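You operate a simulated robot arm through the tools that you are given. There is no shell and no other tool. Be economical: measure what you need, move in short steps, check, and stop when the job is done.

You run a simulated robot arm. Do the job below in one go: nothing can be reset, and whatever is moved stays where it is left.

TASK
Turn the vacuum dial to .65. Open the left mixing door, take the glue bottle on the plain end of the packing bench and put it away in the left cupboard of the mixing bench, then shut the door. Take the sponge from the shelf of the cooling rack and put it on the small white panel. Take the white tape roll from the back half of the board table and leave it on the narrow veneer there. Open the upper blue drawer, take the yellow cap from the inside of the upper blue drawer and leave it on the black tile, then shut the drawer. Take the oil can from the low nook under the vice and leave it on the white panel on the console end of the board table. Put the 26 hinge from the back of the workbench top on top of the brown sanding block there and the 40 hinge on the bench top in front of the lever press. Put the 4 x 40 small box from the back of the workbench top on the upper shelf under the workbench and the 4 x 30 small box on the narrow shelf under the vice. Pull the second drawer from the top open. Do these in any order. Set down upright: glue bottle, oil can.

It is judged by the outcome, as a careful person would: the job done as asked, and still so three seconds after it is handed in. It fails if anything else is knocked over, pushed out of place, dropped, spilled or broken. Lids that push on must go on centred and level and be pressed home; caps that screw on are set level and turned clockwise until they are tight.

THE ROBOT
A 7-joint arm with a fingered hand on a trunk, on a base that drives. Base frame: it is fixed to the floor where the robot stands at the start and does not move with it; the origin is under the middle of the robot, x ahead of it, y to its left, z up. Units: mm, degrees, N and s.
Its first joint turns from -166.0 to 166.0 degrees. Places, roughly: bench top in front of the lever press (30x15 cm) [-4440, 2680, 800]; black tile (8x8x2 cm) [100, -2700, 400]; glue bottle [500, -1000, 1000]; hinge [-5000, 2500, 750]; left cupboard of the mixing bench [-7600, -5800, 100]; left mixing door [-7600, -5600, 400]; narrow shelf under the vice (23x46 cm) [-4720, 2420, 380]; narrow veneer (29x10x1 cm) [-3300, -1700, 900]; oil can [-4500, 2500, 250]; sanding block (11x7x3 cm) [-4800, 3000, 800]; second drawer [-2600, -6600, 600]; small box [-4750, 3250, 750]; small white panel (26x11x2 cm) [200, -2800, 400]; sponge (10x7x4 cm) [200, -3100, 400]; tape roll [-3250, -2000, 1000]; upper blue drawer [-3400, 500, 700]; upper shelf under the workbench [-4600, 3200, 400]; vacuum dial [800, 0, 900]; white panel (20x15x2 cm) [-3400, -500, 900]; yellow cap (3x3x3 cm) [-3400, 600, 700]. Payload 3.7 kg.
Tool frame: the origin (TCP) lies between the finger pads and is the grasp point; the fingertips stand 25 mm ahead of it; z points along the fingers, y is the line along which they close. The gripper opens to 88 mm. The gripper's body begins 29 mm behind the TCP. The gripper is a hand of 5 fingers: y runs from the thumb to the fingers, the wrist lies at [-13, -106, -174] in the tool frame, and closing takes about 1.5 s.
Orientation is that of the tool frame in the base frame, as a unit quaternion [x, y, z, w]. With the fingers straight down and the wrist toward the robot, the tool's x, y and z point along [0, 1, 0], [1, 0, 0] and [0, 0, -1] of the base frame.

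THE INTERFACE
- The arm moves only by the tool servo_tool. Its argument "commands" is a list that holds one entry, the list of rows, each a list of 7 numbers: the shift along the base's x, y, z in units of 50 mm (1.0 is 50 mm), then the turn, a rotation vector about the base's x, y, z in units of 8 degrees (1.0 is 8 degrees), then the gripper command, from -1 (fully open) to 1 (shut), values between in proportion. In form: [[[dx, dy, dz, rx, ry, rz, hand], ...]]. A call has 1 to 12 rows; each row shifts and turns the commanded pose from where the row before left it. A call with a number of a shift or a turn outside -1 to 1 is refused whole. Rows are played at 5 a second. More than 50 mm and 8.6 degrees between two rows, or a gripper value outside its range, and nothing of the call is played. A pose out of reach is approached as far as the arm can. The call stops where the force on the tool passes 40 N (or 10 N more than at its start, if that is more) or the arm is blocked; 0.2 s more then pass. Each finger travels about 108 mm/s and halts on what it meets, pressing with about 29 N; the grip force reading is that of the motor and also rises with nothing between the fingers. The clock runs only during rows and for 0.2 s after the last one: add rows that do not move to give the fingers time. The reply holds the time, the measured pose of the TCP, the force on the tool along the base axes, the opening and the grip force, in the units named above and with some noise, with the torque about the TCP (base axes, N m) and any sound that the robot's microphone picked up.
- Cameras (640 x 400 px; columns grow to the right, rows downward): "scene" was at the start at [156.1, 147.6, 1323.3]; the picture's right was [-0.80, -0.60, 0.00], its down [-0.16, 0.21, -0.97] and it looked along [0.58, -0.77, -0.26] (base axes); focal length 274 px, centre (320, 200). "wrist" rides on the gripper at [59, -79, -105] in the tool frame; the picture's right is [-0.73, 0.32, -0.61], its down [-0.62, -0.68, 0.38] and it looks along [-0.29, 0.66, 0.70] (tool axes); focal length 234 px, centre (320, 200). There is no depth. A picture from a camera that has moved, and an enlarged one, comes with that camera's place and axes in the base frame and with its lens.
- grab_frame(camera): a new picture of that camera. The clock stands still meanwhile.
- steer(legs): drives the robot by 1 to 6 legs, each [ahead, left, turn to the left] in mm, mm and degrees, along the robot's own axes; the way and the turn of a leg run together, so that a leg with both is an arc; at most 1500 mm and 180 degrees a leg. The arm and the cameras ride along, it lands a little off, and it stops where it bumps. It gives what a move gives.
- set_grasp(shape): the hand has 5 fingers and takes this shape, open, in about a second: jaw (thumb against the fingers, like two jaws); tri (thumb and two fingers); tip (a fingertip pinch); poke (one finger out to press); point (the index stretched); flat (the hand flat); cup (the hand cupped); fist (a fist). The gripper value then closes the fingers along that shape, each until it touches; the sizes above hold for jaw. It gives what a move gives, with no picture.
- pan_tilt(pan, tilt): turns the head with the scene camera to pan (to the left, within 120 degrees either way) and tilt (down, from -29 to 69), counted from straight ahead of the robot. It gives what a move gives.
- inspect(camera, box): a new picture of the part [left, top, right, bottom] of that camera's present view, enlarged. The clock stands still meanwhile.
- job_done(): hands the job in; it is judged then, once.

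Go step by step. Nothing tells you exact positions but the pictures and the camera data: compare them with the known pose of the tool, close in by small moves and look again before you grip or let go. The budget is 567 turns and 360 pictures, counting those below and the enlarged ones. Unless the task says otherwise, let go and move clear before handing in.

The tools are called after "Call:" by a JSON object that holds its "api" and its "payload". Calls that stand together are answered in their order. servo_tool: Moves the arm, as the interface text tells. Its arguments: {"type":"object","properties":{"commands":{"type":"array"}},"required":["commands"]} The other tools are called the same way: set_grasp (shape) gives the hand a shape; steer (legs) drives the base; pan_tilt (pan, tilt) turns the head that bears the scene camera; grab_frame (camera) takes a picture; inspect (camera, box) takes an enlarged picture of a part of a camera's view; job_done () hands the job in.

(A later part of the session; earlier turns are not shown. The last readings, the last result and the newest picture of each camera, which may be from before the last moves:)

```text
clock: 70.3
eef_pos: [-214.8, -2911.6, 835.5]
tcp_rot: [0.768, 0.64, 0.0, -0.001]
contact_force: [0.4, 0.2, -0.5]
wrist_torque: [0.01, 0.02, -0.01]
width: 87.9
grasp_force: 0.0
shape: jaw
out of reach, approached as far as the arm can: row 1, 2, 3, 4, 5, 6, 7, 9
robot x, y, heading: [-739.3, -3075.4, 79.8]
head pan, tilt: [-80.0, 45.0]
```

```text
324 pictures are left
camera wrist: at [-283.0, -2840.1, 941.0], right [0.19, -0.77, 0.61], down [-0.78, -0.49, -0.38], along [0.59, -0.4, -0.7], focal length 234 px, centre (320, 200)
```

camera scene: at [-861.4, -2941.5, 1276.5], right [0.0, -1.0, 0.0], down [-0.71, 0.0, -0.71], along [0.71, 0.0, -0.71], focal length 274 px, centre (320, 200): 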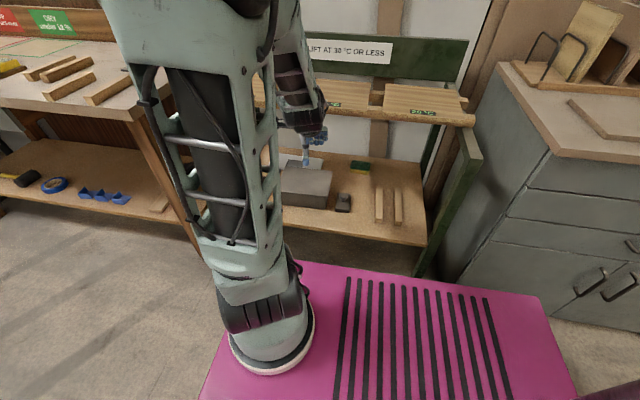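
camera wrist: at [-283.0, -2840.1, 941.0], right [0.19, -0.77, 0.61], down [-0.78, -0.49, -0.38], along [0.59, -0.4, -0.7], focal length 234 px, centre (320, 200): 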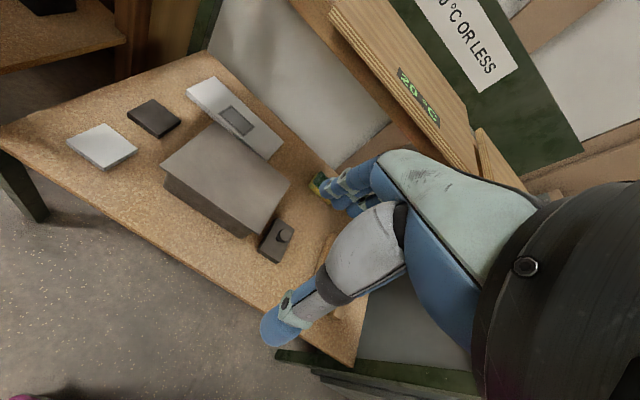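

I now lower the hand in front of the rack with a 20° forward pitch, in line with the sponge.

Call:
{"api": "servo_tool", "payload": {"commands": [[[0, -0.53, -0.7, -0.07, -0.41, 0, -1], [0, -0.53, -0.7, -0.07, -0.41, 0, -1], [0, -0.53, -0.7, -0.07, -0.41, 0, -1], [0, -0.53, -0.7, -0.07, -0.41, 0, -1], [0, -0.53, -0.7, -0.07, -0.41, 0, -1], [0, -0.53, -0.7, -0.07, -0.41, 0, -1], [0, 0, 0, 0, 0, 0, -1]]]}}

Call:
{"api": "grab_frame", "payload": {"camera": "scene"}}

Call:
{"api": "grab_frame", "payload": {"camera": "wrist"}}

```text
clock: 71.9
eef_pos: [-200.0, -3077.9, 629.3]
tcp_rot: [0.756, 0.631, 0.114, 0.131]
contact_force: [-1.2, 0.9, 0.3]
wrist_torque: [0.02, -0.01, 0.0]
width: 87.9
grasp_force: 0.1
shape: jaw
out of reach, approached as far as the arm can: row 2, 3
robot x, y, heading: [-736.3, -3075.8, 80.0]
head pan, tilt: [-80.0, 45.0]
```

```text
323 pictures are left
camera scene: at [-861.0, -2941.3, 1276.5], right [0.0, -1.0, 0.0], down [-0.71, 0.0, -0.71], along [0.71, 0.0, -0.71], focal length 274 px, centre (320, 200)
```

scene: 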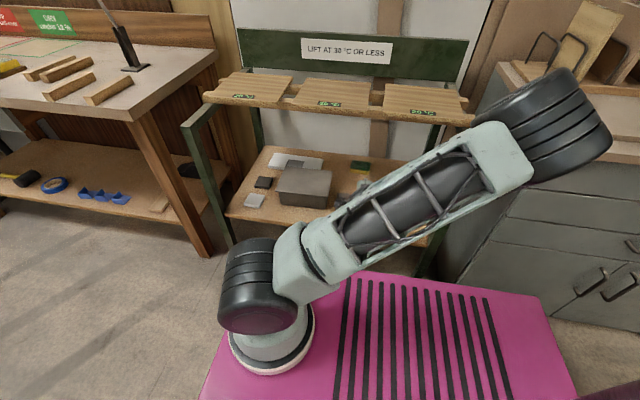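

```text
322 pictures are left
camera wrist: at [-298.5, -3000.6, 702.4], right [-0.03, -0.73, 0.68], down [-0.61, -0.52, -0.59], along [0.79, -0.44, -0.43], focal length 234 px, centre (320, 200)
```

wrist: 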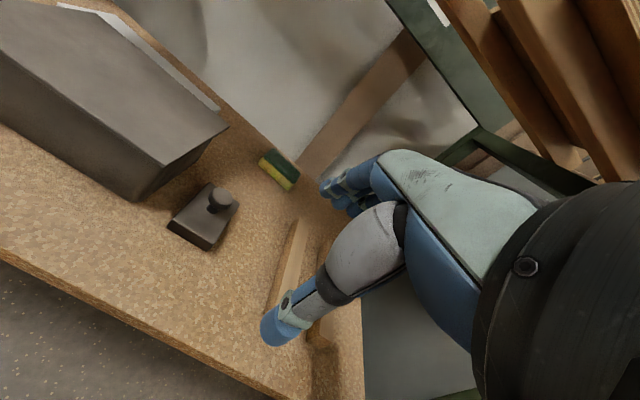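

Sponge estimated at (235, -3155), mid-height ≈415; the hand is in line with it. I advance in two stages.

Call:
{"api": "servo_tool", "payload": {"commands": [[[0.93, -0.16, -0.2, 0, 0, 0, -1], [0.93, -0.16, -0.2, 0, 0, 0, -1], [0.93, -0.16, -0.2, 0, 0, 0, -1], [0.93, -0.16, -0.2, 0, 0, 0, -1], [0, 0, 0, 0, 0, 0, -1]]]}}

Call:
{"api": "grab_frame", "payload": {"camera": "scene"}}

Call:
{"api": "grab_frame", "payload": {"camera": "wrist"}}

```text
clock: 73.1
eef_pos: [-12.5, -3108.5, 589.9]
tcp_rot: [0.756, 0.631, 0.113, 0.132]
contact_force: [-0.9, -0.1, 0.0]
wrist_torque: [0.0, -0.02, 0.02]
width: 87.8
grasp_force: 0.0
shape: jaw
robot x, y, heading: [-737.4, -3075.4, 79.9]
head pan, tilt: [-80.0, 45.0]
```

```text
321 pictures are left
camera scene: at [-861.2, -2941.4, 1276.5], right [0.0, -1.0, 0.0], down [-0.71, 0.0, -0.71], along [0.71, 0.0, -0.71], focal length 274 px, centre (320, 200)
```

scene: 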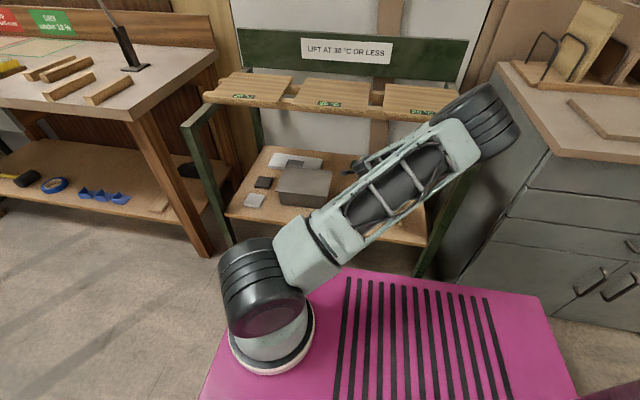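

```text
320 pictures are left
camera wrist: at [-111.4, -3033.0, 663.2], right [-0.03, -0.73, 0.68], down [-0.61, -0.52, -0.6], along [0.79, -0.44, -0.43], focal length 234 px, centre (320, 200)
```

wrist: 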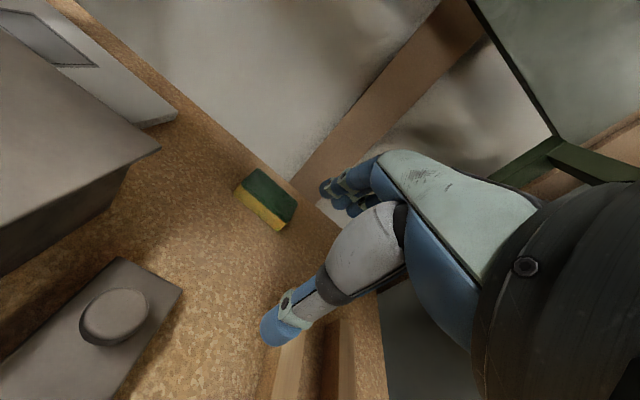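

Recomputing, my deck stands at z≈500 and the shoulder at ≈850, so the elbow is clear of the rack. I advance further, still above the sponge.

Call:
{"api": "servo_tool", "payload": {"commands": [[[0.93, -0.16, -0.2, 0, 0, 0, -1], [0.93, -0.16, -0.2, 0, 0, 0, -1], [0.93, -0.16, -0.2, 0, 0, 0, -1], [0.93, -0.16, -0.2, 0, 0, 0, -1], [0, 0, 0, 0, 0, 0, -1]]]}}

Call:
{"api": "grab_frame", "payload": {"camera": "scene"}}

Call:
{"api": "grab_frame", "payload": {"camera": "wrist"}}

```text
clock: 74.3
eef_pos: [172.8, -3142.3, 550.6]
tcp_rot: [0.756, 0.631, 0.113, 0.132]
contact_force: [0.0, 0.5, -0.1]
wrist_torque: [-0.02, 0.0, -0.02]
width: 87.6
grasp_force: 0.1
shape: jaw
robot x, y, heading: [-739.4, -3078.6, 79.9]
head pan, tilt: [-80.0, 45.0]
```

```text
319 pictures are left
camera scene: at [-861.1, -2941.4, 1276.5], right [0.0, -1.0, 0.0], down [-0.71, 0.0, -0.71], along [0.71, 0.0, -0.71], focal length 274 px, centre (320, 200)
```

scene: 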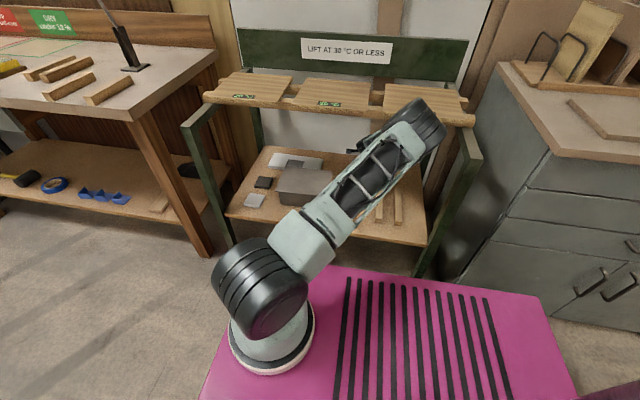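

```text
318 pictures are left
camera wrist: at [74.5, -3065.2, 623.0], right [-0.03, -0.73, 0.68], down [-0.61, -0.52, -0.59], along [0.79, -0.44, -0.43], focal length 234 px, centre (320, 200)
```

wrist: 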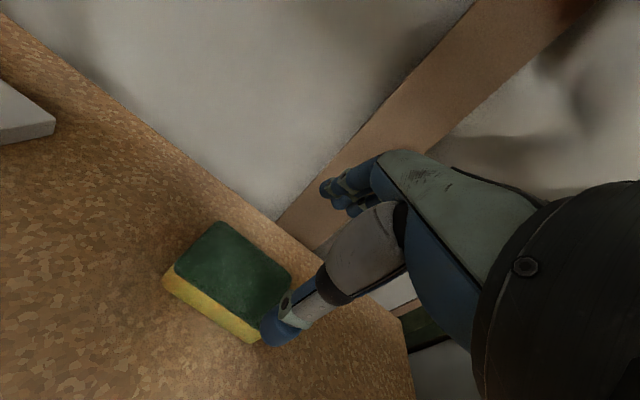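

The sponge top is about (213, -3136, 433). I lessen the pitch to 8°, move over it at z≈500 and look again.

Call:
{"api": "servo_tool", "payload": {"commands": [[[0.4, 0.06, -0.5, 0.125, 0.74, 0, -1], [0.4, 0.06, -0.5, 0.125, 0.74, 0, -1], [0, 0, 0, 0, 0, 0, -1], [0, 0, 0, 0, 0, 0, -1]]]}}

Call:
{"api": "grab_frame", "payload": {"camera": "wrist"}}

Call:
{"api": "grab_frame", "payload": {"camera": "scene"}}

```text
clock: 75.3
eef_pos: [212.6, -3136.0, 501.4]
tcp_rot: [0.766, 0.639, 0.045, 0.053]
contact_force: [-1.0, 0.1, 0.3]
wrist_torque: [0.0, 0.02, 0.0]
width: 87.8
grasp_force: 0.1
shape: jaw
robot x, y, heading: [-739.7, -3078.3, 80.0]
head pan, tilt: [-80.0, 45.0]
```

```text
317 pictures are left
camera wrist: at [131.4, -3062.5, 595.5], right [0.1, -0.76, 0.65], down [-0.72, -0.5, -0.47], along [0.68, -0.42, -0.6], focal length 234 px, centre (320, 200)
```

wrist: 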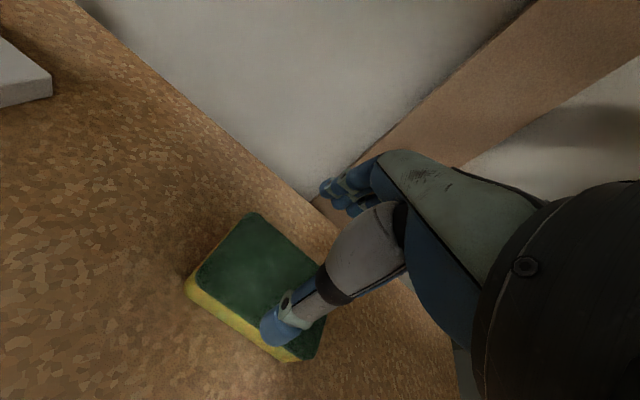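

```text
316 pictures are left
camera scene: at [-861.1, -2941.4, 1276.5], right [0.0, -1.0, 0.0], down [-0.71, 0.0, -0.71], along [0.71, 0.0, -0.71], focal length 274 px, centre (320, 200)
```

scene: 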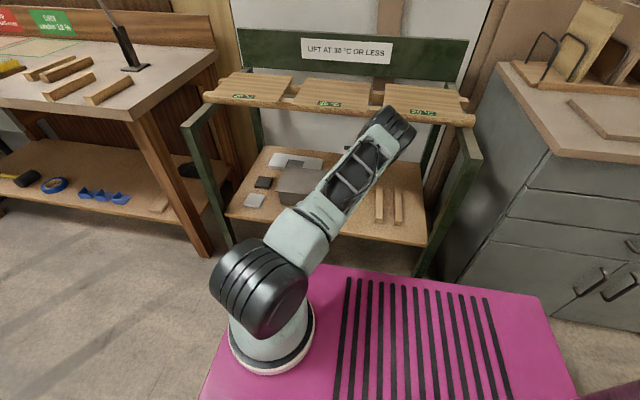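

Sponge centre computed at about (213, -3142). I go down to z≈430 and check before closing.

Call:
{"api": "servo_tool", "payload": {"commands": [[[0, -0.1, -0.6, 0, 0, 0, -1], [0, 0, -0.5, 0, 0, 0, -1], [0, 0, -0.3, 0, 0, 0, -1], [0, 0, 0, 0, 0, 0, -1]]]}}

Call:
{"api": "grab_frame", "payload": {"camera": "wrist"}}

```text
clock: 76.0
eef_pos: [219.7, -3142.9, 447.1]
tcp_rot: [0.767, 0.637, 0.05, 0.058]
contact_force: [-0.2, 1.1, 9.3]
wrist_torque: [0.15, 0.59, -0.03]
width: 88.0
grasp_force: 0.1
shape: jaw
robot x, y, heading: [-736.0, -3079.1, 80.3]
head pan, tilt: [-80.0, 45.0]
stopped in row 3: the force on the tool passed its limit at 51 N (the readings are from after the stop); the commanded pose is now the measured one
```

```text
315 pictures are left
camera wrist: at [136.1, -3069.3, 539.9], right [0.09, -0.76, 0.65], down [-0.72, -0.5, -0.49], along [0.69, -0.42, -0.59], focal length 234 px, centre (320, 200)
```

wrist: 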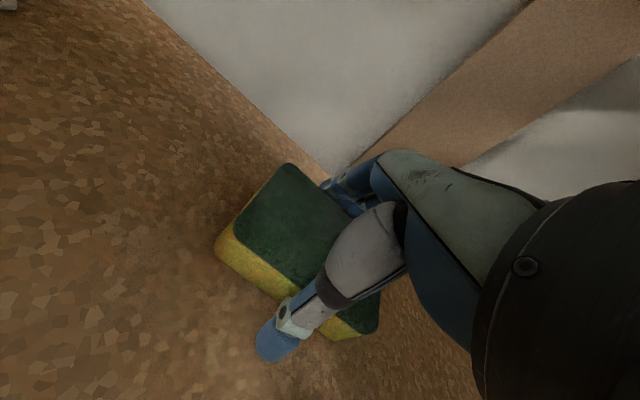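

The thumb has touched the shelf lightly. I rise 6 mm, shift a little towards the sponge centre and close.

Call:
{"api": "servo_tool", "payload": {"commands": [[[0, 0, 0.14, 0, 0, 0, -1], [0.08, -0.12, 0, 0, 0, 0, -1], [0, 0, 0, 0, 0, 0, -0.6], [0, 0, 0, 0, 0, 0, -0.3], [0, 0, 0, 0, 0, 0, 0], [0, 0, 0, 0, 0, 0, 0.2], [0, 0, 0, 0, 0, 0, 0.2], [0, 0, 0, 0, 0, 0, 0.2]]]}}

Call:
{"api": "grab_frame", "payload": {"camera": "wrist"}}

```text
clock: 77.8
eef_pos: [222.6, -3147.7, 452.8]
tcp_rot: [0.767, 0.638, 0.05, 0.057]
contact_force: [-0.4, -1.8, 1.7]
wrist_torque: [-0.06, 0.02, 0.02]
width: 59.5
grasp_force: 28.8
shape: jaw
robot x, y, heading: [-733.3, -3076.0, 79.8]
head pan, tilt: [-80.0, 45.0]
```

```text
314 pictures are left
camera wrist: at [139.6, -3075.2, 545.3], right [0.09, -0.76, 0.65], down [-0.72, -0.5, -0.48], along [0.69, -0.42, -0.59], focal length 234 px, centre (320, 200)
```

wrist: 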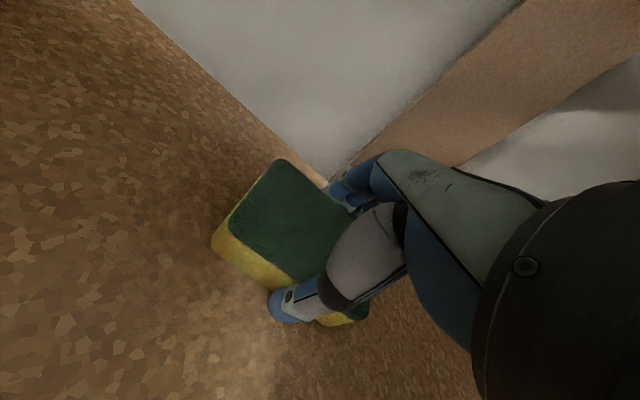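

The sponge is held. I lift it about 90 mm and move left along the shelf toward the white panel.

Call:
{"api": "servo_tool", "payload": {"commands": [[[0, 0, 0.6, 0, 0, 0, 0.3], [0, 0, 0.6, 0, 0, 0, 0.3], [0, 0, 0.6, 0, 0, 0, 0.3], [0, 0, 0.4, 0, 0, 0, 0.3], [0.1, 0.6, 0, 0, 0, 0, 0.3], [0.15, 0.9, 0, 0, 0, 0, 0.3], [0.15, 0.9, 0, 0, 0, 0, 0.3], [0, 0, 0, 0, 0, 0, 0.3]]]}}

Call:
{"api": "grab_frame", "payload": {"camera": "wrist"}}

Call:
{"api": "grab_frame", "payload": {"camera": "scene"}}

```text
clock: 79.7
eef_pos: [237.3, -3035.9, 554.1]
tcp_rot: [0.769, 0.635, 0.048, 0.053]
contact_force: [0.6, -0.4, -0.6]
wrist_torque: [-0.03, -0.03, 0.0]
width: 59.2
grasp_force: 29.0
shape: jaw
robot x, y, heading: [-741.7, -3077.5, 79.8]
head pan, tilt: [-80.0, 45.0]
```

```text
313 pictures are left
camera wrist: at [156.1, -2962.3, 647.9], right [0.09, -0.76, 0.64], down [-0.73, -0.49, -0.48], along [0.68, -0.42, -0.6], focal length 234 px, centre (320, 200)
```

wrist: 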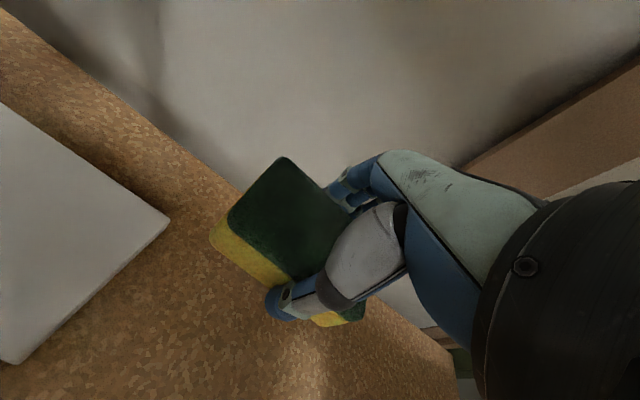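

```text
312 pictures are left
camera scene: at [-861.3, -2943.4, 1276.7], right [0.0, -1.0, 0.0], down [-0.71, 0.0, -0.71], along [0.71, 0.0, -0.71], focal length 274 px, centre (320, 200)
```

scene: 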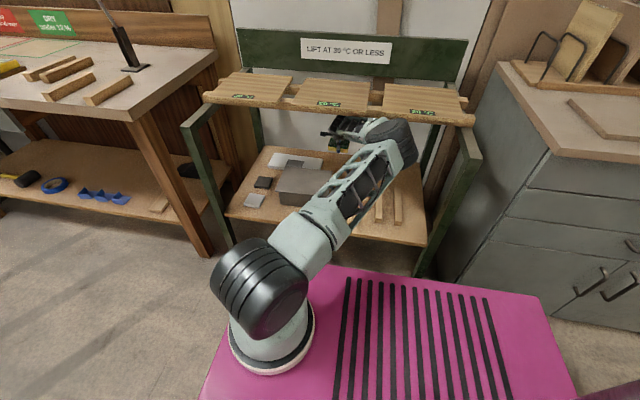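

The panel's centre works out at about (241, -2816), top z≈425. I carry the sponge over it.

Call:
{"api": "servo_tool", "payload": {"commands": [[[0, 0.9, 0, 0, 0, 0, 0.3], [0, 0.9, 0, 0, 0, 0, 0.3], [0, 0.9, 0, 0, 0, 0, 0.3], [0, 0.9, 0, 0, 0, 0, 0.3], [0, 0.8, 0, 0, 0, 0, 0.3], [0, 0, -0.6, 0, 0, 0, 0.3], [0, 0, 0, 0, 0, 0, 0.3]]]}}

Call:
{"api": "grab_frame", "payload": {"camera": "wrist"}}

Call:
{"api": "inspect", "payload": {"camera": "scene", "box": [220, 100, 440, 230]}}

```text
clock: 81.2
eef_pos: [244.1, -2804.8, 533.6]
tcp_rot: [0.766, 0.638, 0.052, 0.058]
contact_force: [-0.5, 0.0, 0.3]
wrist_torque: [-0.04, 0.0, 0.0]
width: 59.3
grasp_force: 29.3
shape: jaw
robot x, y, heading: [-735.9, -3074.3, 80.2]
head pan, tilt: [-80.0, 45.0]
```

```text
311 pictures are left
camera wrist: at [161.7, -2731.9, 626.5], right [0.09, -0.76, 0.65], down [-0.72, -0.5, -0.49], along [0.69, -0.42, -0.59], focal length 234 px, centre (320, 200)
```

wrist: 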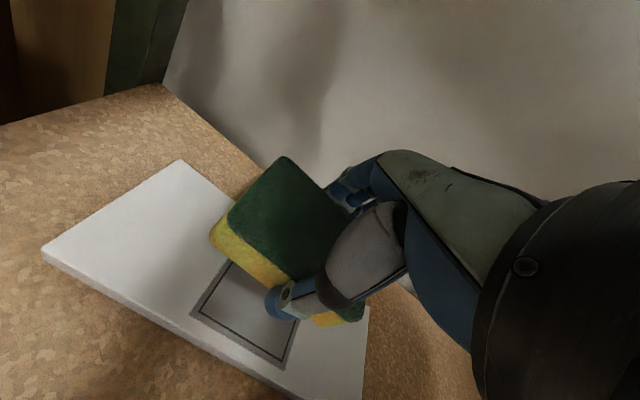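

```text
2.91 times, centred on (330, 165) of scene
camera zoom: at [-859.4, -2940.6, 1276.5], right [0.0, -1.0, 0.0], down [-0.71, 0.0, -0.71], along [0.71, 0.0, -0.71], focal length 798 px, centre (291, 302)
```

zoom: 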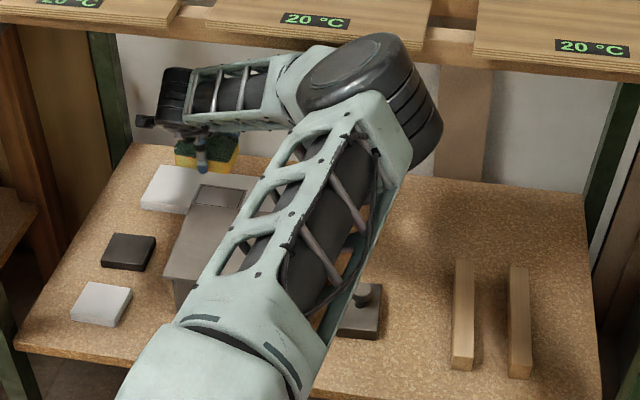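

Over the panel; a correction of about (-5, -11) centres it. I lower toward contact.

Call:
{"api": "servo_tool", "payload": {"commands": [[[-0.1, -0.22, -0.3, 0, 0, 0, 0.3], [0, 0, -0.4, 0, 0, 0, 0.3], [0, 0, -0.3, 0, 0, 0, 0.3], [0, 0, -0.1, 0, 0, 0, 0.3], [0, 0, 0, 0, 0, 0, 0.3]]]}}

Call:
{"api": "grab_frame", "payload": {"camera": "wrist"}}

```text
clock: 82.5
eef_pos: [237.5, -2819.8, 477.0]
tcp_rot: [0.767, 0.638, 0.05, 0.057]
contact_force: [0.6, -0.2, 0.5]
wrist_torque: [0.01, -0.02, 0.0]
width: 59.3
grasp_force: 29.5
shape: jaw
robot x, y, heading: [-736.7, -3079.1, 79.9]
head pan, tilt: [-80.0, 45.0]
```

```text
309 pictures are left
camera wrist: at [154.8, -2745.9, 570.0], right [0.09, -0.76, 0.65], down [-0.72, -0.5, -0.48], along [0.69, -0.42, -0.59], focal length 234 px, centre (320, 200)
```

wrist: 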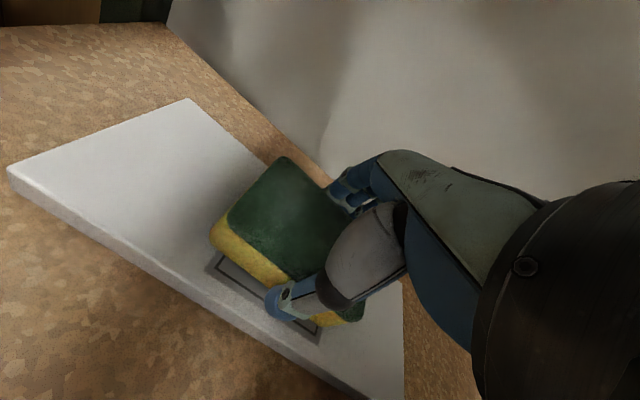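

Just above the panel; I lower a few more millimetres and watch the force.

Call:
{"api": "servo_tool", "payload": {"commands": [[[0, 0, -0.06, 0, 0, 0, 0.3], [0, 0, -0.06, 0, 0, 0, 0.3], [0, 0, 0, 0, 0, 0, 0.3]]]}}

```text
clock: 83.2
eef_pos: [237.7, -2819.0, 471.8]
tcp_rot: [0.766, 0.638, 0.051, 0.058]
contact_force: [0.5, 0.2, 0.7]
wrist_torque: [-0.02, 0.07, 0.0]
width: 59.2
grasp_force: 29.1
shape: jaw
robot x, y, heading: [-738.2, -3074.7, 79.8]
head pan, tilt: [-80.0, 45.0]
```

Call:
{"api": "servo_tool", "payload": {"commands": [[[0, 0, -0.06, 0, 0, 0, 0.3], [0, 0, -0.04, 0, 0, 0, 0.3], [0, 0, 0, 0, 0, 0, 0.3]]]}}

Call:
{"api": "inspect", "payload": {"camera": "wrist", "box": [180, 140, 420, 360]}}

```text
clock: 84.0
eef_pos: [237.4, -2820.2, 468.0]
tcp_rot: [0.766, 0.638, 0.052, 0.058]
contact_force: [-0.1, 0.0, 26.2]
wrist_torque: [0.15, 0.86, 0.04]
width: 58.6
grasp_force: 28.9
shape: jaw
robot x, y, heading: [-735.6, -3076.4, 80.0]
head pan, tilt: [-80.0, 45.0]
```

```text
1.82 times, centred on (300, 250) of wrist
camera zoom: at [155.0, -2746.3, 561.5], right [0.09, -0.76, 0.65], down [-0.72, -0.5, -0.49], along [0.69, -0.42, -0.59], focal length 426 px, centre (356, 109)
```

zoom: 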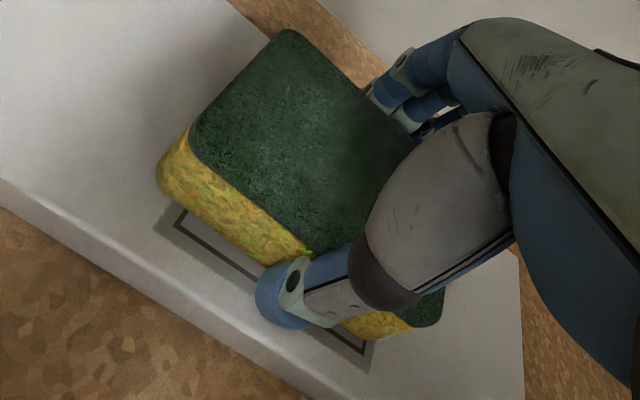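

In contact. I open the hand while easing up and then rise.

Call:
{"api": "servo_tool", "payload": {"commands": [[[0, 0, 0.04, 0, 0, 0, 0], [0, 0, 0, 0, 0, 0, -0.5], [0, 0, 0.04, 0, 0, 0, -1], [0, 0, 0.1, 0, 0, 0, -1], [0, 0, 0.6, 0, 0, 0, -1], [0, 0, 0.8, 0, 0, 0, -1], [0, 0, 0.4, 0, 0, 0, -1]]]}}

Call:
{"api": "grab_frame", "payload": {"camera": "wrist"}}

```text
clock: 85.8
eef_pos: [222.2, -2814.2, 534.0]
tcp_rot: [0.765, 0.642, 0.037, 0.041]
contact_force: [-0.6, 0.2, -0.1]
wrist_torque: [-0.02, -0.01, 0.02]
width: 87.8
grasp_force: 0.1
shape: jaw
robot x, y, heading: [-738.1, -3072.0, 79.9]
head pan, tilt: [-80.0, 45.0]
stopped in row 7: the arm was blocked; the commanded pose is now the measured one
```

```text
307 pictures are left
camera wrist: at [143.1, -2741.8, 631.1], right [0.12, -0.76, 0.64], down [-0.73, -0.5, -0.46], along [0.67, -0.41, -0.62], focal length 234 px, centre (320, 200)
```

wrist: 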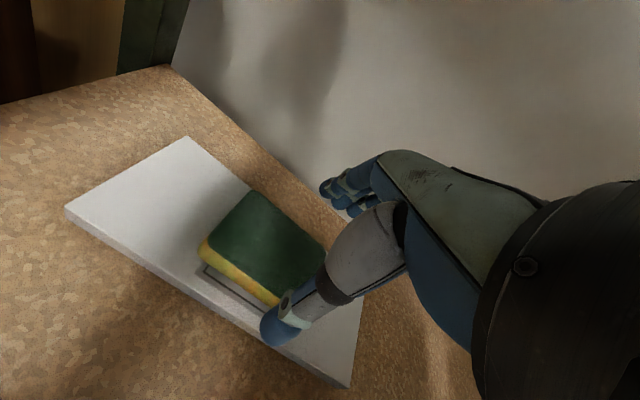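

The sponge lies well on the panel, but the arm was blocked while rising. I look at what it touches.

Call:
{"api": "inspect", "payload": {"camera": "scene", "box": [170, 40, 490, 240]}}

```text
2.00 times, centred on (330, 140) of scene
camera zoom: at [-862.8, -2941.0, 1276.4], right [0.0, -1.0, 0.0], down [-0.71, 0.0, -0.71], along [0.71, 0.0, -0.71], focal length 548 px, centre (300, 320)
```

zoom: 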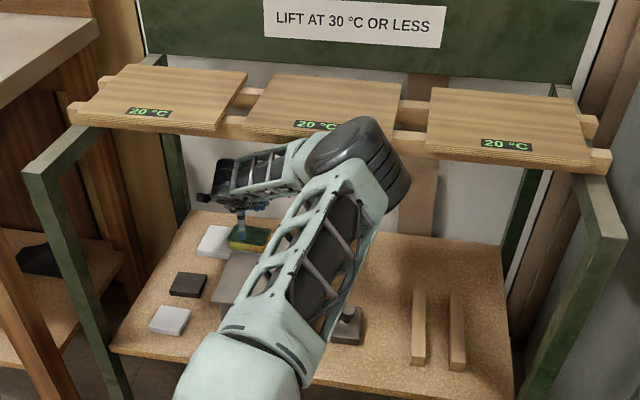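

The elbow rests against the front rail of the boards; nothing has shifted. I go back right along the way I came, where the elbow was free.

Call:
{"api": "servo_tool", "payload": {"commands": [[[0, -0.5, 0, 0, 0, 0, -1], [0, -0.8, 0, 0, 0, 0, -1], [0, -0.9, 0, 0, 0, 0, -1], [0, -0.9, 0, 0, 0, 0, -1], [0, -0.9, 0, 0, 0, 0, -1], [0, -0.9, 0.1, 0, 0, 0, -1]]]}}

Call:
{"api": "inspect", "payload": {"camera": "scene", "box": [170, 40, 490, 240]}}

```text
clock: 87.2
eef_pos: [223.8, -3062.6, 540.9]
tcp_rot: [0.766, 0.64, 0.037, 0.044]
contact_force: [-0.3, -0.3, -0.3]
wrist_torque: [0.01, 0.0, 0.01]
width: 87.8
grasp_force: 0.0
shape: jaw
robot x, y, heading: [-740.7, -3075.8, 79.9]
head pan, tilt: [-80.0, 45.0]
```

```text
2.00 times, centred on (330, 140) of scene
camera zoom: at [-862.0, -2941.1, 1276.4], right [0.0, -1.0, 0.0], down [-0.71, 0.0, -0.71], along [0.71, 0.0, -0.71], focal length 548 px, centre (300, 320)
```

zoom: 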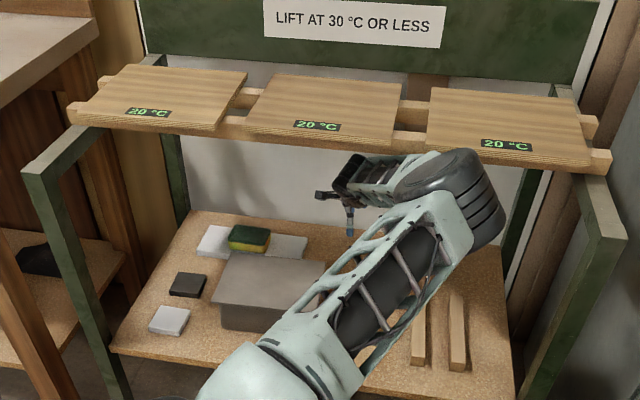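

Boards are all in place and the sponge is well set. I now withdraw the hand out of the rack.

Call:
{"api": "servo_tool", "payload": {"commands": [[[-0.4, -0.8, 0.1, 0, 0, 0, -1], [-0.6, -0.7, 0.2, 0, 0, 0, -1], [-0.93, 0.16, 0.15, 0, 0, 0, -1], [-0.93, 0.16, 0.15, 0, 0, 0, -1], [-0.93, 0.16, 0.15, 0, 0, 0, -1], [-0.93, 0.16, 0.15, 0, 0, 0, -1], [-0.93, 0.16, 0.15, 0, 0, 0, -1], [-0.93, 0.16, 0.15, 0, 0, 0, -1], [-0.93, 0.16, 0.2, 0, 0, 0, -1]]]}}

Call:
{"api": "grab_frame", "payload": {"camera": "scene"}}

```text
clock: 89.2
eef_pos: [-153.4, -3077.6, 611.7]
tcp_rot: [0.765, 0.641, 0.037, 0.042]
contact_force: [0.0, 0.8, -0.7]
wrist_torque: [0.02, -0.01, 0.01]
width: 87.7
grasp_force: 0.1
shape: jaw
robot x, y, heading: [-740.4, -3078.8, 80.3]
head pan, tilt: [-80.0, 45.0]
```

```text
304 pictures are left
camera scene: at [-862.1, -2941.1, 1276.5], right [0.0, -1.0, 0.0], down [-0.71, 0.0, -0.71], along [0.71, 0.0, -0.71], focal length 274 px, centre (320, 200)
```

scene: 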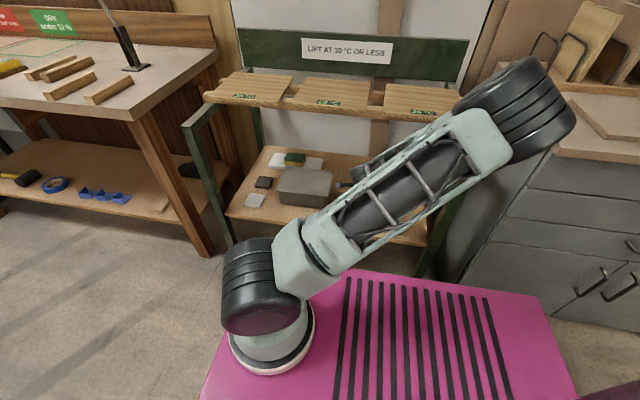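

The sponge is done. I stow the arm in front again.

Call:
{"api": "servo_tool", "payload": {"commands": [[[-0.1, 0.5, 0.8, 0.07, 0.3, 0, -1], [-0.1, 0.5, 0.8, 0.07, 0.4, 0, -1], [-0.1, 0.5, 0.8, 0, 0, 0, -1], [-0.1, 0.6, 0.7, 0, 0, 0, -1], [-0.1, 0.6, 0.7, 0, 0, 0.5, -1], [0, 0.7, 0.6, 0, 0, 1, -1], [0, 0.7, 0.6, 0, 0, 1, -1], [-0.3, 0.8, 0.4, 0, 0, 1, -1], [-0.4, 0.8, 0.4, 0, 0, 1, -1], [-0.5, 0.7, 0.4, 0, 0, 1, -1], [-0.5, 0.6, 0.3, 0, 0, 1, -1]]]}}

Call:
{"api": "servo_tool", "payload": {"commands": [[[-0.8, 0, 0, 0, 0, 1, -1], [-0.8, 0, 0, 0, 0, 1, -1], [-0.8, 0, 0, 0, 0, 1, -1], [-0.8, 0, 0, 0, 0, 1, -1], [-0.8, 0, 0, 0, 0, 0.5, -1], [-0.6, 0, 0, 0, 0, 0, -1]]]}}

Call:
{"api": "pan_tilt", "payload": {"pan": 0, "tilt": 25}}

Call:
{"api": "grab_frame", "payload": {"camera": "scene"}}

```text
clock: 91.7
eef_pos: [-263.3, -2728.3, 936.0]
tcp_rot: [0.407, 0.913, 0.007, 0.001]
contact_force: [0.3, 0.3, -0.2]
wrist_torque: [-0.04, -0.01, -0.01]
width: 87.7
grasp_force: 0.0
shape: jaw
robot x, y, heading: [-738.9, -3077.8, 79.8]
head pan, tilt: [-80.0, 45.0]
```

```text
clock: 93.0
eef_pos: [-481.5, -2729.7, 955.6]
tcp_rot: [0.106, 0.994, 0.006, 0.0]
contact_force: [0.2, -0.1, -0.8]
wrist_torque: [0.01, 0.05, 0.03]
width: 87.4
grasp_force: 0.1
shape: jaw
out of reach, approached as far as the arm can: row 5, 6
robot x, y, heading: [-743.2, -3078.2, 79.9]
head pan, tilt: [-80.0, 45.0]
```

```text
clock: 94.6
eef_pos: [-482.2, -2728.8, 956.2]
tcp_rot: [0.106, 0.994, 0.006, -0.001]
contact_force: [-0.4, 0.1, -0.2]
wrist_torque: [0.03, 0.02, -0.01]
width: 87.8
grasp_force: 0.0
shape: jaw
robot x, y, heading: [-740.0, -3074.7, 80.1]
head pan, tilt: [0.0, 25.0]
```

```text
303 pictures are left
camera scene: at [-927.5, -2850.4, 1307.0], right [0.98, -0.17, 0.0], down [-0.07, -0.42, -0.91], along [0.16, 0.89, -0.42], focal length 274 px, centre (320, 200)
```

scene: 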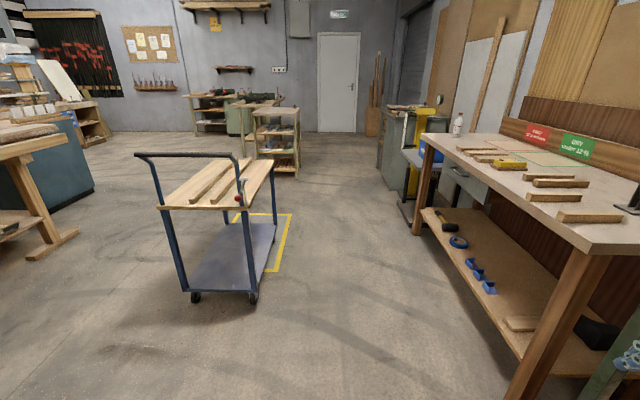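

The room ahead is visible: cart, packing bench, board table to the left, and a teal cabinet beyond it near (-3000, 300). I drive out to the open lane at x≈-2080 and look toward the blue drawers.

Call:
{"api": "steer", "payload": {"legs": [[900, 0, 0], [0, 0, 96], [1500, 0, 0]]}}

Call:
{"api": "pan_tilt", "payload": {"pan": -40, "tilt": 15}}

Call:
{"api": "grab_frame", "payload": {"camera": "scene"}}

Call:
{"api": "pan_tilt", "payload": {"pan": 40, "tilt": 15}}

Call:
{"api": "grab_frame", "payload": {"camera": "scene"}}

```text
clock: 110.3
eef_pos: [-2444.8, -1894.6, 955.8]
tcp_rot: [-0.676, 0.737, 0.003, -0.005]
contact_force: [-0.3, -0.1, -0.4]
wrist_torque: [0.04, -0.01, -0.02]
width: 87.9
grasp_force: 0.0
shape: jaw
robot x, y, heading: [-2067.5, -2104.9, 177.1]
head pan, tilt: [0.0, 25.0]
```

```text
clock: 111.4
eef_pos: [-2445.7, -1893.6, 955.7]
tcp_rot: [-0.676, 0.737, 0.003, -0.005]
contact_force: [0.1, -0.3, 0.2]
wrist_torque: [0.03, -0.02, 0.02]
width: 88.1
grasp_force: 0.2
shape: jaw
robot x, y, heading: [-2069.1, -2108.6, 177.0]
head pan, tilt: [-40.0, 15.0]
```

```text
302 pictures are left
camera scene: at [-2248.1, -2265.4, 1323.3], right [0.68, 0.73, 0.0], down [0.19, -0.18, -0.97], along [-0.71, 0.66, -0.26], focal length 274 px, centre (320, 200)
```

scene: 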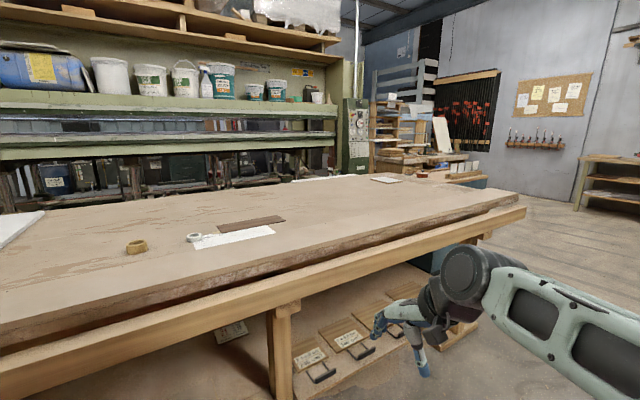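

```text
clock: 113.0
eef_pos: [-2444.7, -1894.8, 955.9]
tcp_rot: [-0.675, 0.738, 0.003, -0.006]
contact_force: [-0.6, 0.3, 0.6]
wrist_torque: [0.01, -0.02, 0.0]
width: 88.0
grasp_force: 0.0
shape: jaw
robot x, y, heading: [-2070.1, -2106.5, 177.1]
head pan, tilt: [40.0, 15.0]
```

```text
301 pictures are left
camera scene: at [-2254.1, -2385.2, 1323.3], right [-0.6, 0.8, 0.0], down [0.21, 0.16, -0.97], along [-0.77, -0.58, -0.26], focal length 274 px, centre (320, 200)
```

scene: 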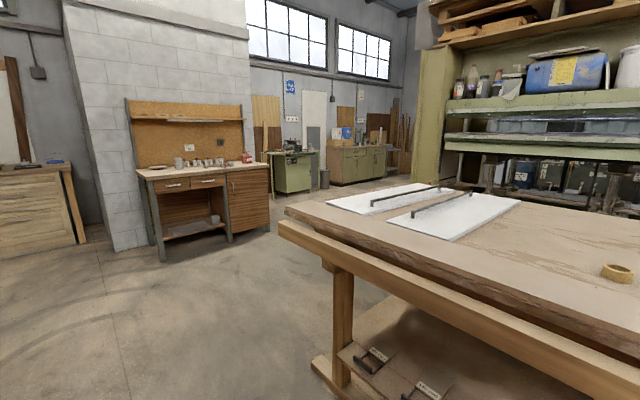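

I'm next to the board table; the tape rolls and veneers are visible. Zooming in, since this job can be done now.

Call:
{"api": "pan_tilt", "payload": {"pan": -25, "tilt": 20}}

Call:
{"api": "inspect", "payload": {"camera": "scene", "box": [180, 120, 460, 300]}}

```text
clock: 114.3
eef_pos: [-2445.6, -1894.1, 956.4]
tcp_rot: [-0.676, 0.737, 0.003, -0.005]
contact_force: [0.3, -0.6, 0.4]
wrist_torque: [0.0, 0.02, 0.03]
width: 87.6
grasp_force: 0.0
shape: jaw
robot x, y, heading: [-2069.6, -2103.1, 177.1]
head pan, tilt: [-25.0, 20.0]
```

```text
2.22 times, centred on (320, 210) of scene
camera zoom: at [-2261.9, -2285.4, 1315.1], right [0.47, 0.88, 0.0], down [0.3, -0.16, -0.94], along [-0.83, 0.44, -0.34], focal length 609 px, centre (320, 178)
```

zoom: 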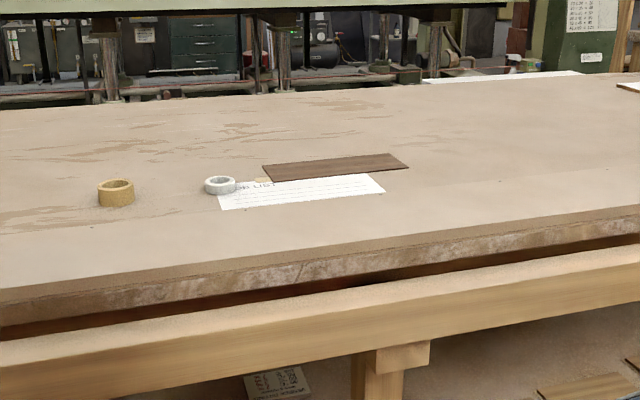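

White roll at about (-3290, -1950), brown narrow veneer centre about (-3306, -1695), table about z 900. I drive a bit closer and square up.

Call:
{"api": "steer", "payload": {"legs": [[0, -220, 0], [240, 0, -7]]}}

Call:
{"api": "pan_tilt", "payload": {"pan": 0, "tilt": 30}}

Call:
{"api": "grab_frame", "payload": {"camera": "scene"}}

Call:
{"api": "grab_frame", "payload": {"camera": "wrist"}}

```text
clock: 117.4
eef_pos: [-2644.3, -1599.4, 956.5]
tcp_rot: [-0.628, 0.778, 0.004, -0.005]
contact_force: [-0.2, -0.4, 0.7]
wrist_torque: [-0.01, 0.0, 0.01]
width: 88.0
grasp_force: 0.0
shape: jaw
robot x, y, heading: [-2300.2, -1860.5, 170.0]
head pan, tilt: [-25.0, 20.0]
```

```text
clock: 118.3
eef_pos: [-2643.8, -1599.1, 955.2]
tcp_rot: [-0.628, 0.778, 0.003, -0.005]
contact_force: [-0.2, 0.5, -0.1]
wrist_torque: [0.02, 0.02, 0.02]
width: 87.8
grasp_force: 0.0
shape: jaw
robot x, y, heading: [-2298.7, -1856.9, 169.7]
head pan, tilt: [0.0, 30.0]
```

```text
299 pictures are left
camera scene: at [-2524.7, -2048.0, 1299.1], right [0.18, 0.98, 0.0], down [0.49, -0.09, -0.87], along [-0.85, 0.15, -0.5], focal length 274 px, centre (320, 200)
```

scene: 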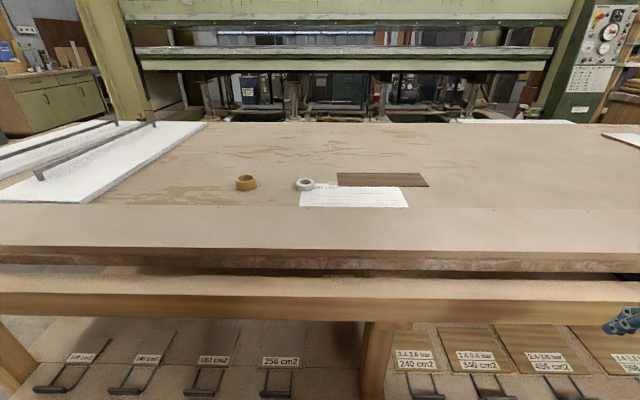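

```text
298 pictures are left
camera wrist: at [-2579.3, -1674.5, 1060.9], right [-0.15, 0.78, 0.61], down [0.79, 0.47, -0.39], along [-0.59, 0.42, -0.69], focal length 234 px, centre (320, 200)
```

wrist: 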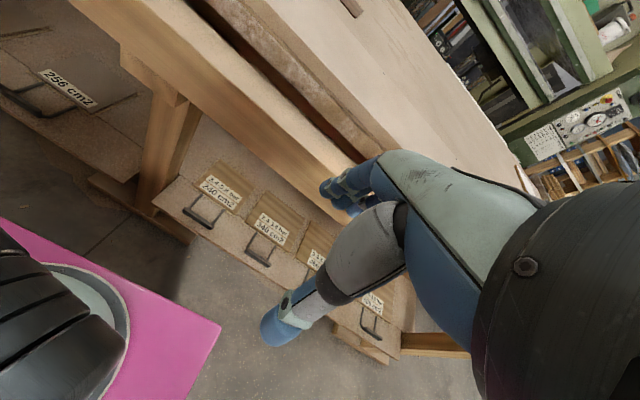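

Squared up. Triangulated: tape centre (-3240, -1967, 934), veneer centre (-3252, -1724), table top ≈920. I bring the hand over the tape roll.

Call:
{"api": "servo_tool", "payload": {"commands": [[[0, 0, 1, 0, 0, 0, -1], [0, 0, 1, 0, 0, 0, -1], [-0.84, -0.51, 0, 0, 0, 0, -1], [-0.84, -0.51, 0, 0, 0, 0, -1], [-0.84, -0.51, 0, 0, 0, 0, -1], [-0.84, -0.51, 0, 0, 0, 0, -1], [-0.84, -0.51, 0, 0, 0, 0, -1], [-0.84, -0.51, 0, 0, 0, 0, -1], [-0.84, -0.51, 0, 0, 0, 0, -1], [-0.84, -0.51, 0, 0, 0, 0, -1], [-0.84, -0.51, 0, 0, 0, 0, -1], [-0.84, -0.51, 0, 0, 0, 0, -1]]]}}

Call:
{"api": "servo_tool", "payload": {"commands": [[[-0.84, -0.51, 0, 0, 0, 0, -1], [-0.84, -0.51, 0, 0, 0, 0, -1], [-0.84, -0.51, 0, 0, 0, 0, -1], [-0.84, -0.51, 0, 0, 0, 0, -1], [-0.1, -0.2, -0.5, 0, 0, 0, -1], [0, 0, 0, 0, 0, 0, -1]]]}}

Call:
{"api": "grab_frame", "payload": {"camera": "wrist"}}

Call:
{"api": "grab_frame", "payload": {"camera": "scene"}}

```text
clock: 120.9
eef_pos: [-3065.7, -1853.1, 1057.0]
tcp_rot: [-0.629, 0.778, 0.004, -0.006]
contact_force: [0.9, -0.3, 0.2]
wrist_torque: [-0.01, 0.02, 0.0]
width: 87.8
grasp_force: 0.2
shape: jaw
robot x, y, heading: [-2299.6, -1858.9, 169.6]
head pan, tilt: [0.0, 30.0]
```

```text
clock: 122.3
eef_pos: [-3237.6, -1967.0, 1030.1]
tcp_rot: [-0.628, 0.778, 0.003, -0.005]
contact_force: [0.7, 0.5, 0.6]
wrist_torque: [0.0, -0.03, -0.01]
width: 87.8
grasp_force: 0.1
shape: jaw
robot x, y, heading: [-2300.4, -1861.2, 169.7]
head pan, tilt: [0.0, 30.0]
```

```text
297 pictures are left
camera wrist: at [-3172.3, -2042.3, 1135.3], right [-0.15, 0.78, 0.61], down [0.79, 0.47, -0.39], along [-0.59, 0.42, -0.69], focal length 234 px, centre (320, 200)
```

wrist: 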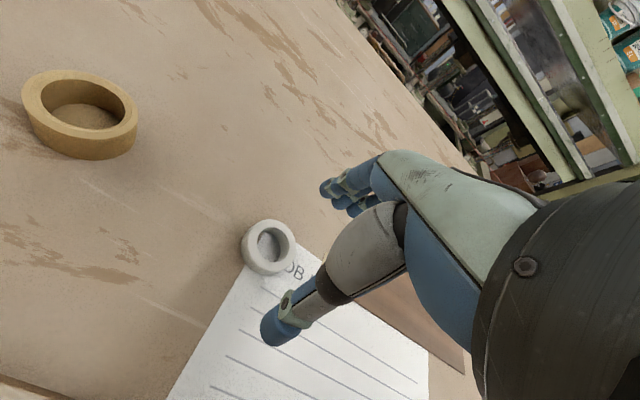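

```text
296 pictures are left
camera scene: at [-2524.7, -2048.2, 1299.1], right [0.18, 0.98, 0.0], down [0.49, -0.09, -0.87], along [-0.85, 0.15, -0.5], focal length 274 px, centre (320, 200)
```

scene: 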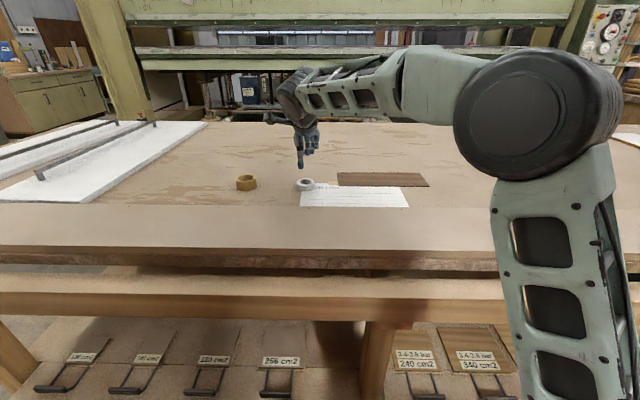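

Tape centre refined to (-3257, -1969), diameter ≈50. I centre, narrow the fingers and descend.

Call:
{"api": "servo_tool", "payload": {"commands": [[[-0.4, -0.04, -0.4, 0, 0, 0, -0.6], [0, 0, -0.6, 0, 0, 0, -0.6], [0, 0, -0.4, 0, 0, 0, -0.6], [0, 0, 0, 0, 0, 0, -0.6]]]}}

Call:
{"api": "grab_frame", "payload": {"camera": "wrist"}}

Call:
{"api": "inspect", "payload": {"camera": "scene", "box": [240, 100, 400, 220]}}

```text
clock: 123.3
eef_pos: [-3258.7, -1969.8, 959.6]
tcp_rot: [-0.628, 0.779, 0.003, -0.005]
contact_force: [0.7, 1.4, 1.0]
wrist_torque: [0.02, 0.04, -0.03]
width: 70.6
grasp_force: 0.0
shape: jaw
robot x, y, heading: [-2294.7, -1859.5, 169.8]
head pan, tilt: [0.0, 30.0]
```

```text
295 pictures are left
camera wrist: at [-3192.1, -2043.8, 1065.2], right [-0.15, 0.78, 0.61], down [0.79, 0.46, -0.39], along [-0.59, 0.42, -0.69], focal length 234 px, centre (320, 200)
```

wrist: 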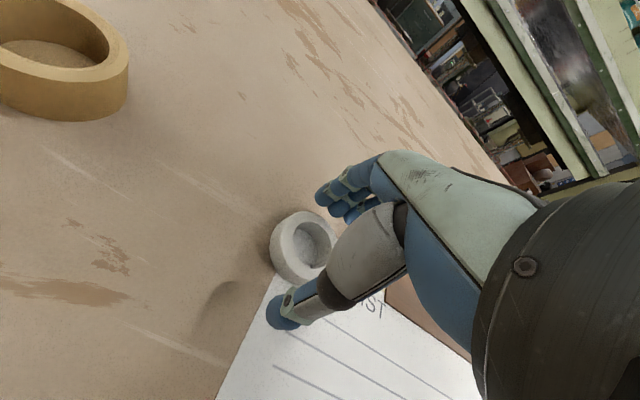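

```text
3.33 times, centred on (320, 160) of scene
camera zoom: at [-2524.8, -2048.1, 1299.1], right [0.18, 0.98, 0.0], down [0.49, -0.09, -0.87], along [-0.85, 0.15, -0.5], focal length 914 px, centre (320, 333)
```

zoom: 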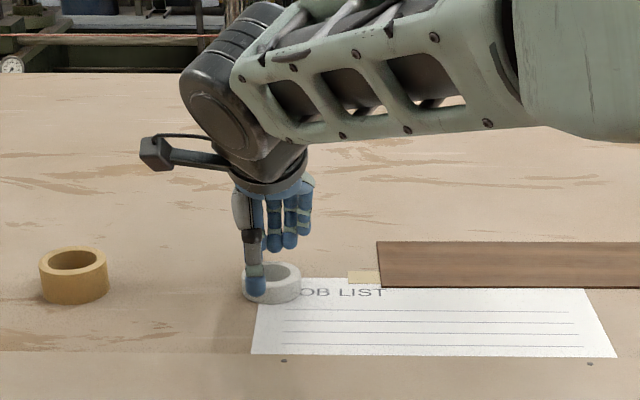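

The tape is between thumb and fingers. I go down 10 mm more and close gently.

Call:
{"api": "servo_tool", "payload": {"commands": [[[0, 0.06, -0.12, 0, 0, 0, -0.6], [0, 0, -0.1, 0, 0, 0, -0.6], [0, 0, 0, 0, 0, 0, -0.3], [0, 0, 0, 0, 0, 0, 0], [0, 0, 0, 0, 0, 0, 0.3], [0, 0, 0, 0, 0, 0, 0.3], [0, 0, 0, 0, 0, 0, 0.3]]]}}

Call:
{"api": "grab_frame", "payload": {"camera": "wrist"}}

```text
clock: 124.9
eef_pos: [-3256.9, -1965.2, 951.8]
tcp_rot: [-0.628, 0.778, 0.004, -0.007]
contact_force: [0.3, -1.0, 26.9]
wrist_torque: [-0.05, 0.13, -0.03]
width: 38.5
grasp_force: 29.0
shape: jaw
robot x, y, heading: [-2297.6, -1859.7, 169.9]
head pan, tilt: [0.0, 30.0]
```

```text
293 pictures are left
camera wrist: at [-3191.2, -2040.8, 1057.0], right [-0.15, 0.78, 0.61], down [0.79, 0.46, -0.4], along [-0.59, 0.42, -0.69], focal length 234 px, centre (320, 200)
```

wrist: 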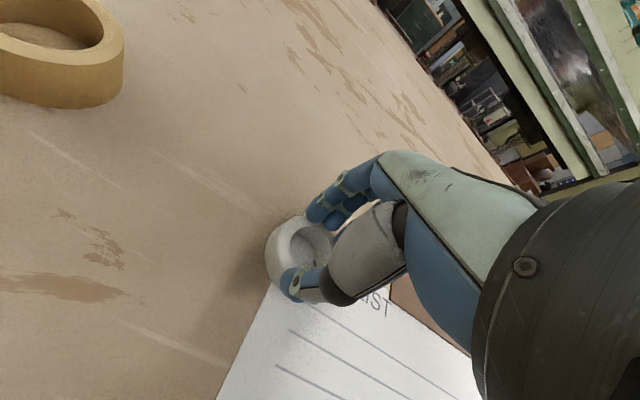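

The grip is off-centre on the roll. I open, shift about 12 mm in -y, raise slightly and re-grip.

Call:
{"api": "servo_tool", "payload": {"commands": [[[0, 0, 0.06, 0, 0, 0, -0.2], [0, 0, 0, 0, 0, 0, -0.6], [0, 0, 0, 0, 0, 0, -0.6], [0.04, -0.26, 0, 0, 0, 0, -0.6], [0, 0, -0.04, 0, 0, 0, -0.6], [0, 0, 0, 0, 0, 0, -0.3], [0, 0, 0, 0, 0, 0, 0], [0, 0, 0, 0, 0, 0, 0.2], [0, 0, 0, 0, 0, 0, 0.2], [0, 0, 0, 0, 0, 0, 0.2]]]}}

Call:
{"api": "grab_frame", "payload": {"camera": "wrist"}}

```text
clock: 127.1
eef_pos: [-3255.5, -1977.2, 950.4]
tcp_rot: [-0.628, 0.778, 0.003, -0.005]
contact_force: [0.2, 0.0, 0.4]
wrist_torque: [-0.01, 0.04, -0.02]
width: 3.6
grasp_force: 28.3
shape: jaw
robot x, y, heading: [-2294.9, -1855.2, 169.9]
head pan, tilt: [0.0, 30.0]
```

```text
292 pictures are left
camera wrist: at [-3190.5, -2053.8, 1055.2], right [-0.15, 0.78, 0.61], down [0.79, 0.47, -0.39], along [-0.59, 0.42, -0.69], focal length 234 px, centre (320, 200)
```

wrist: 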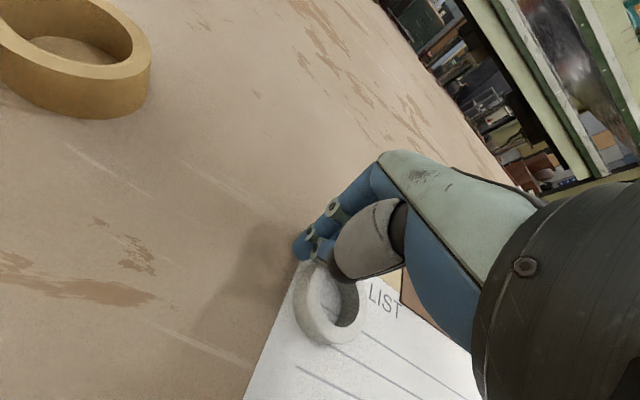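

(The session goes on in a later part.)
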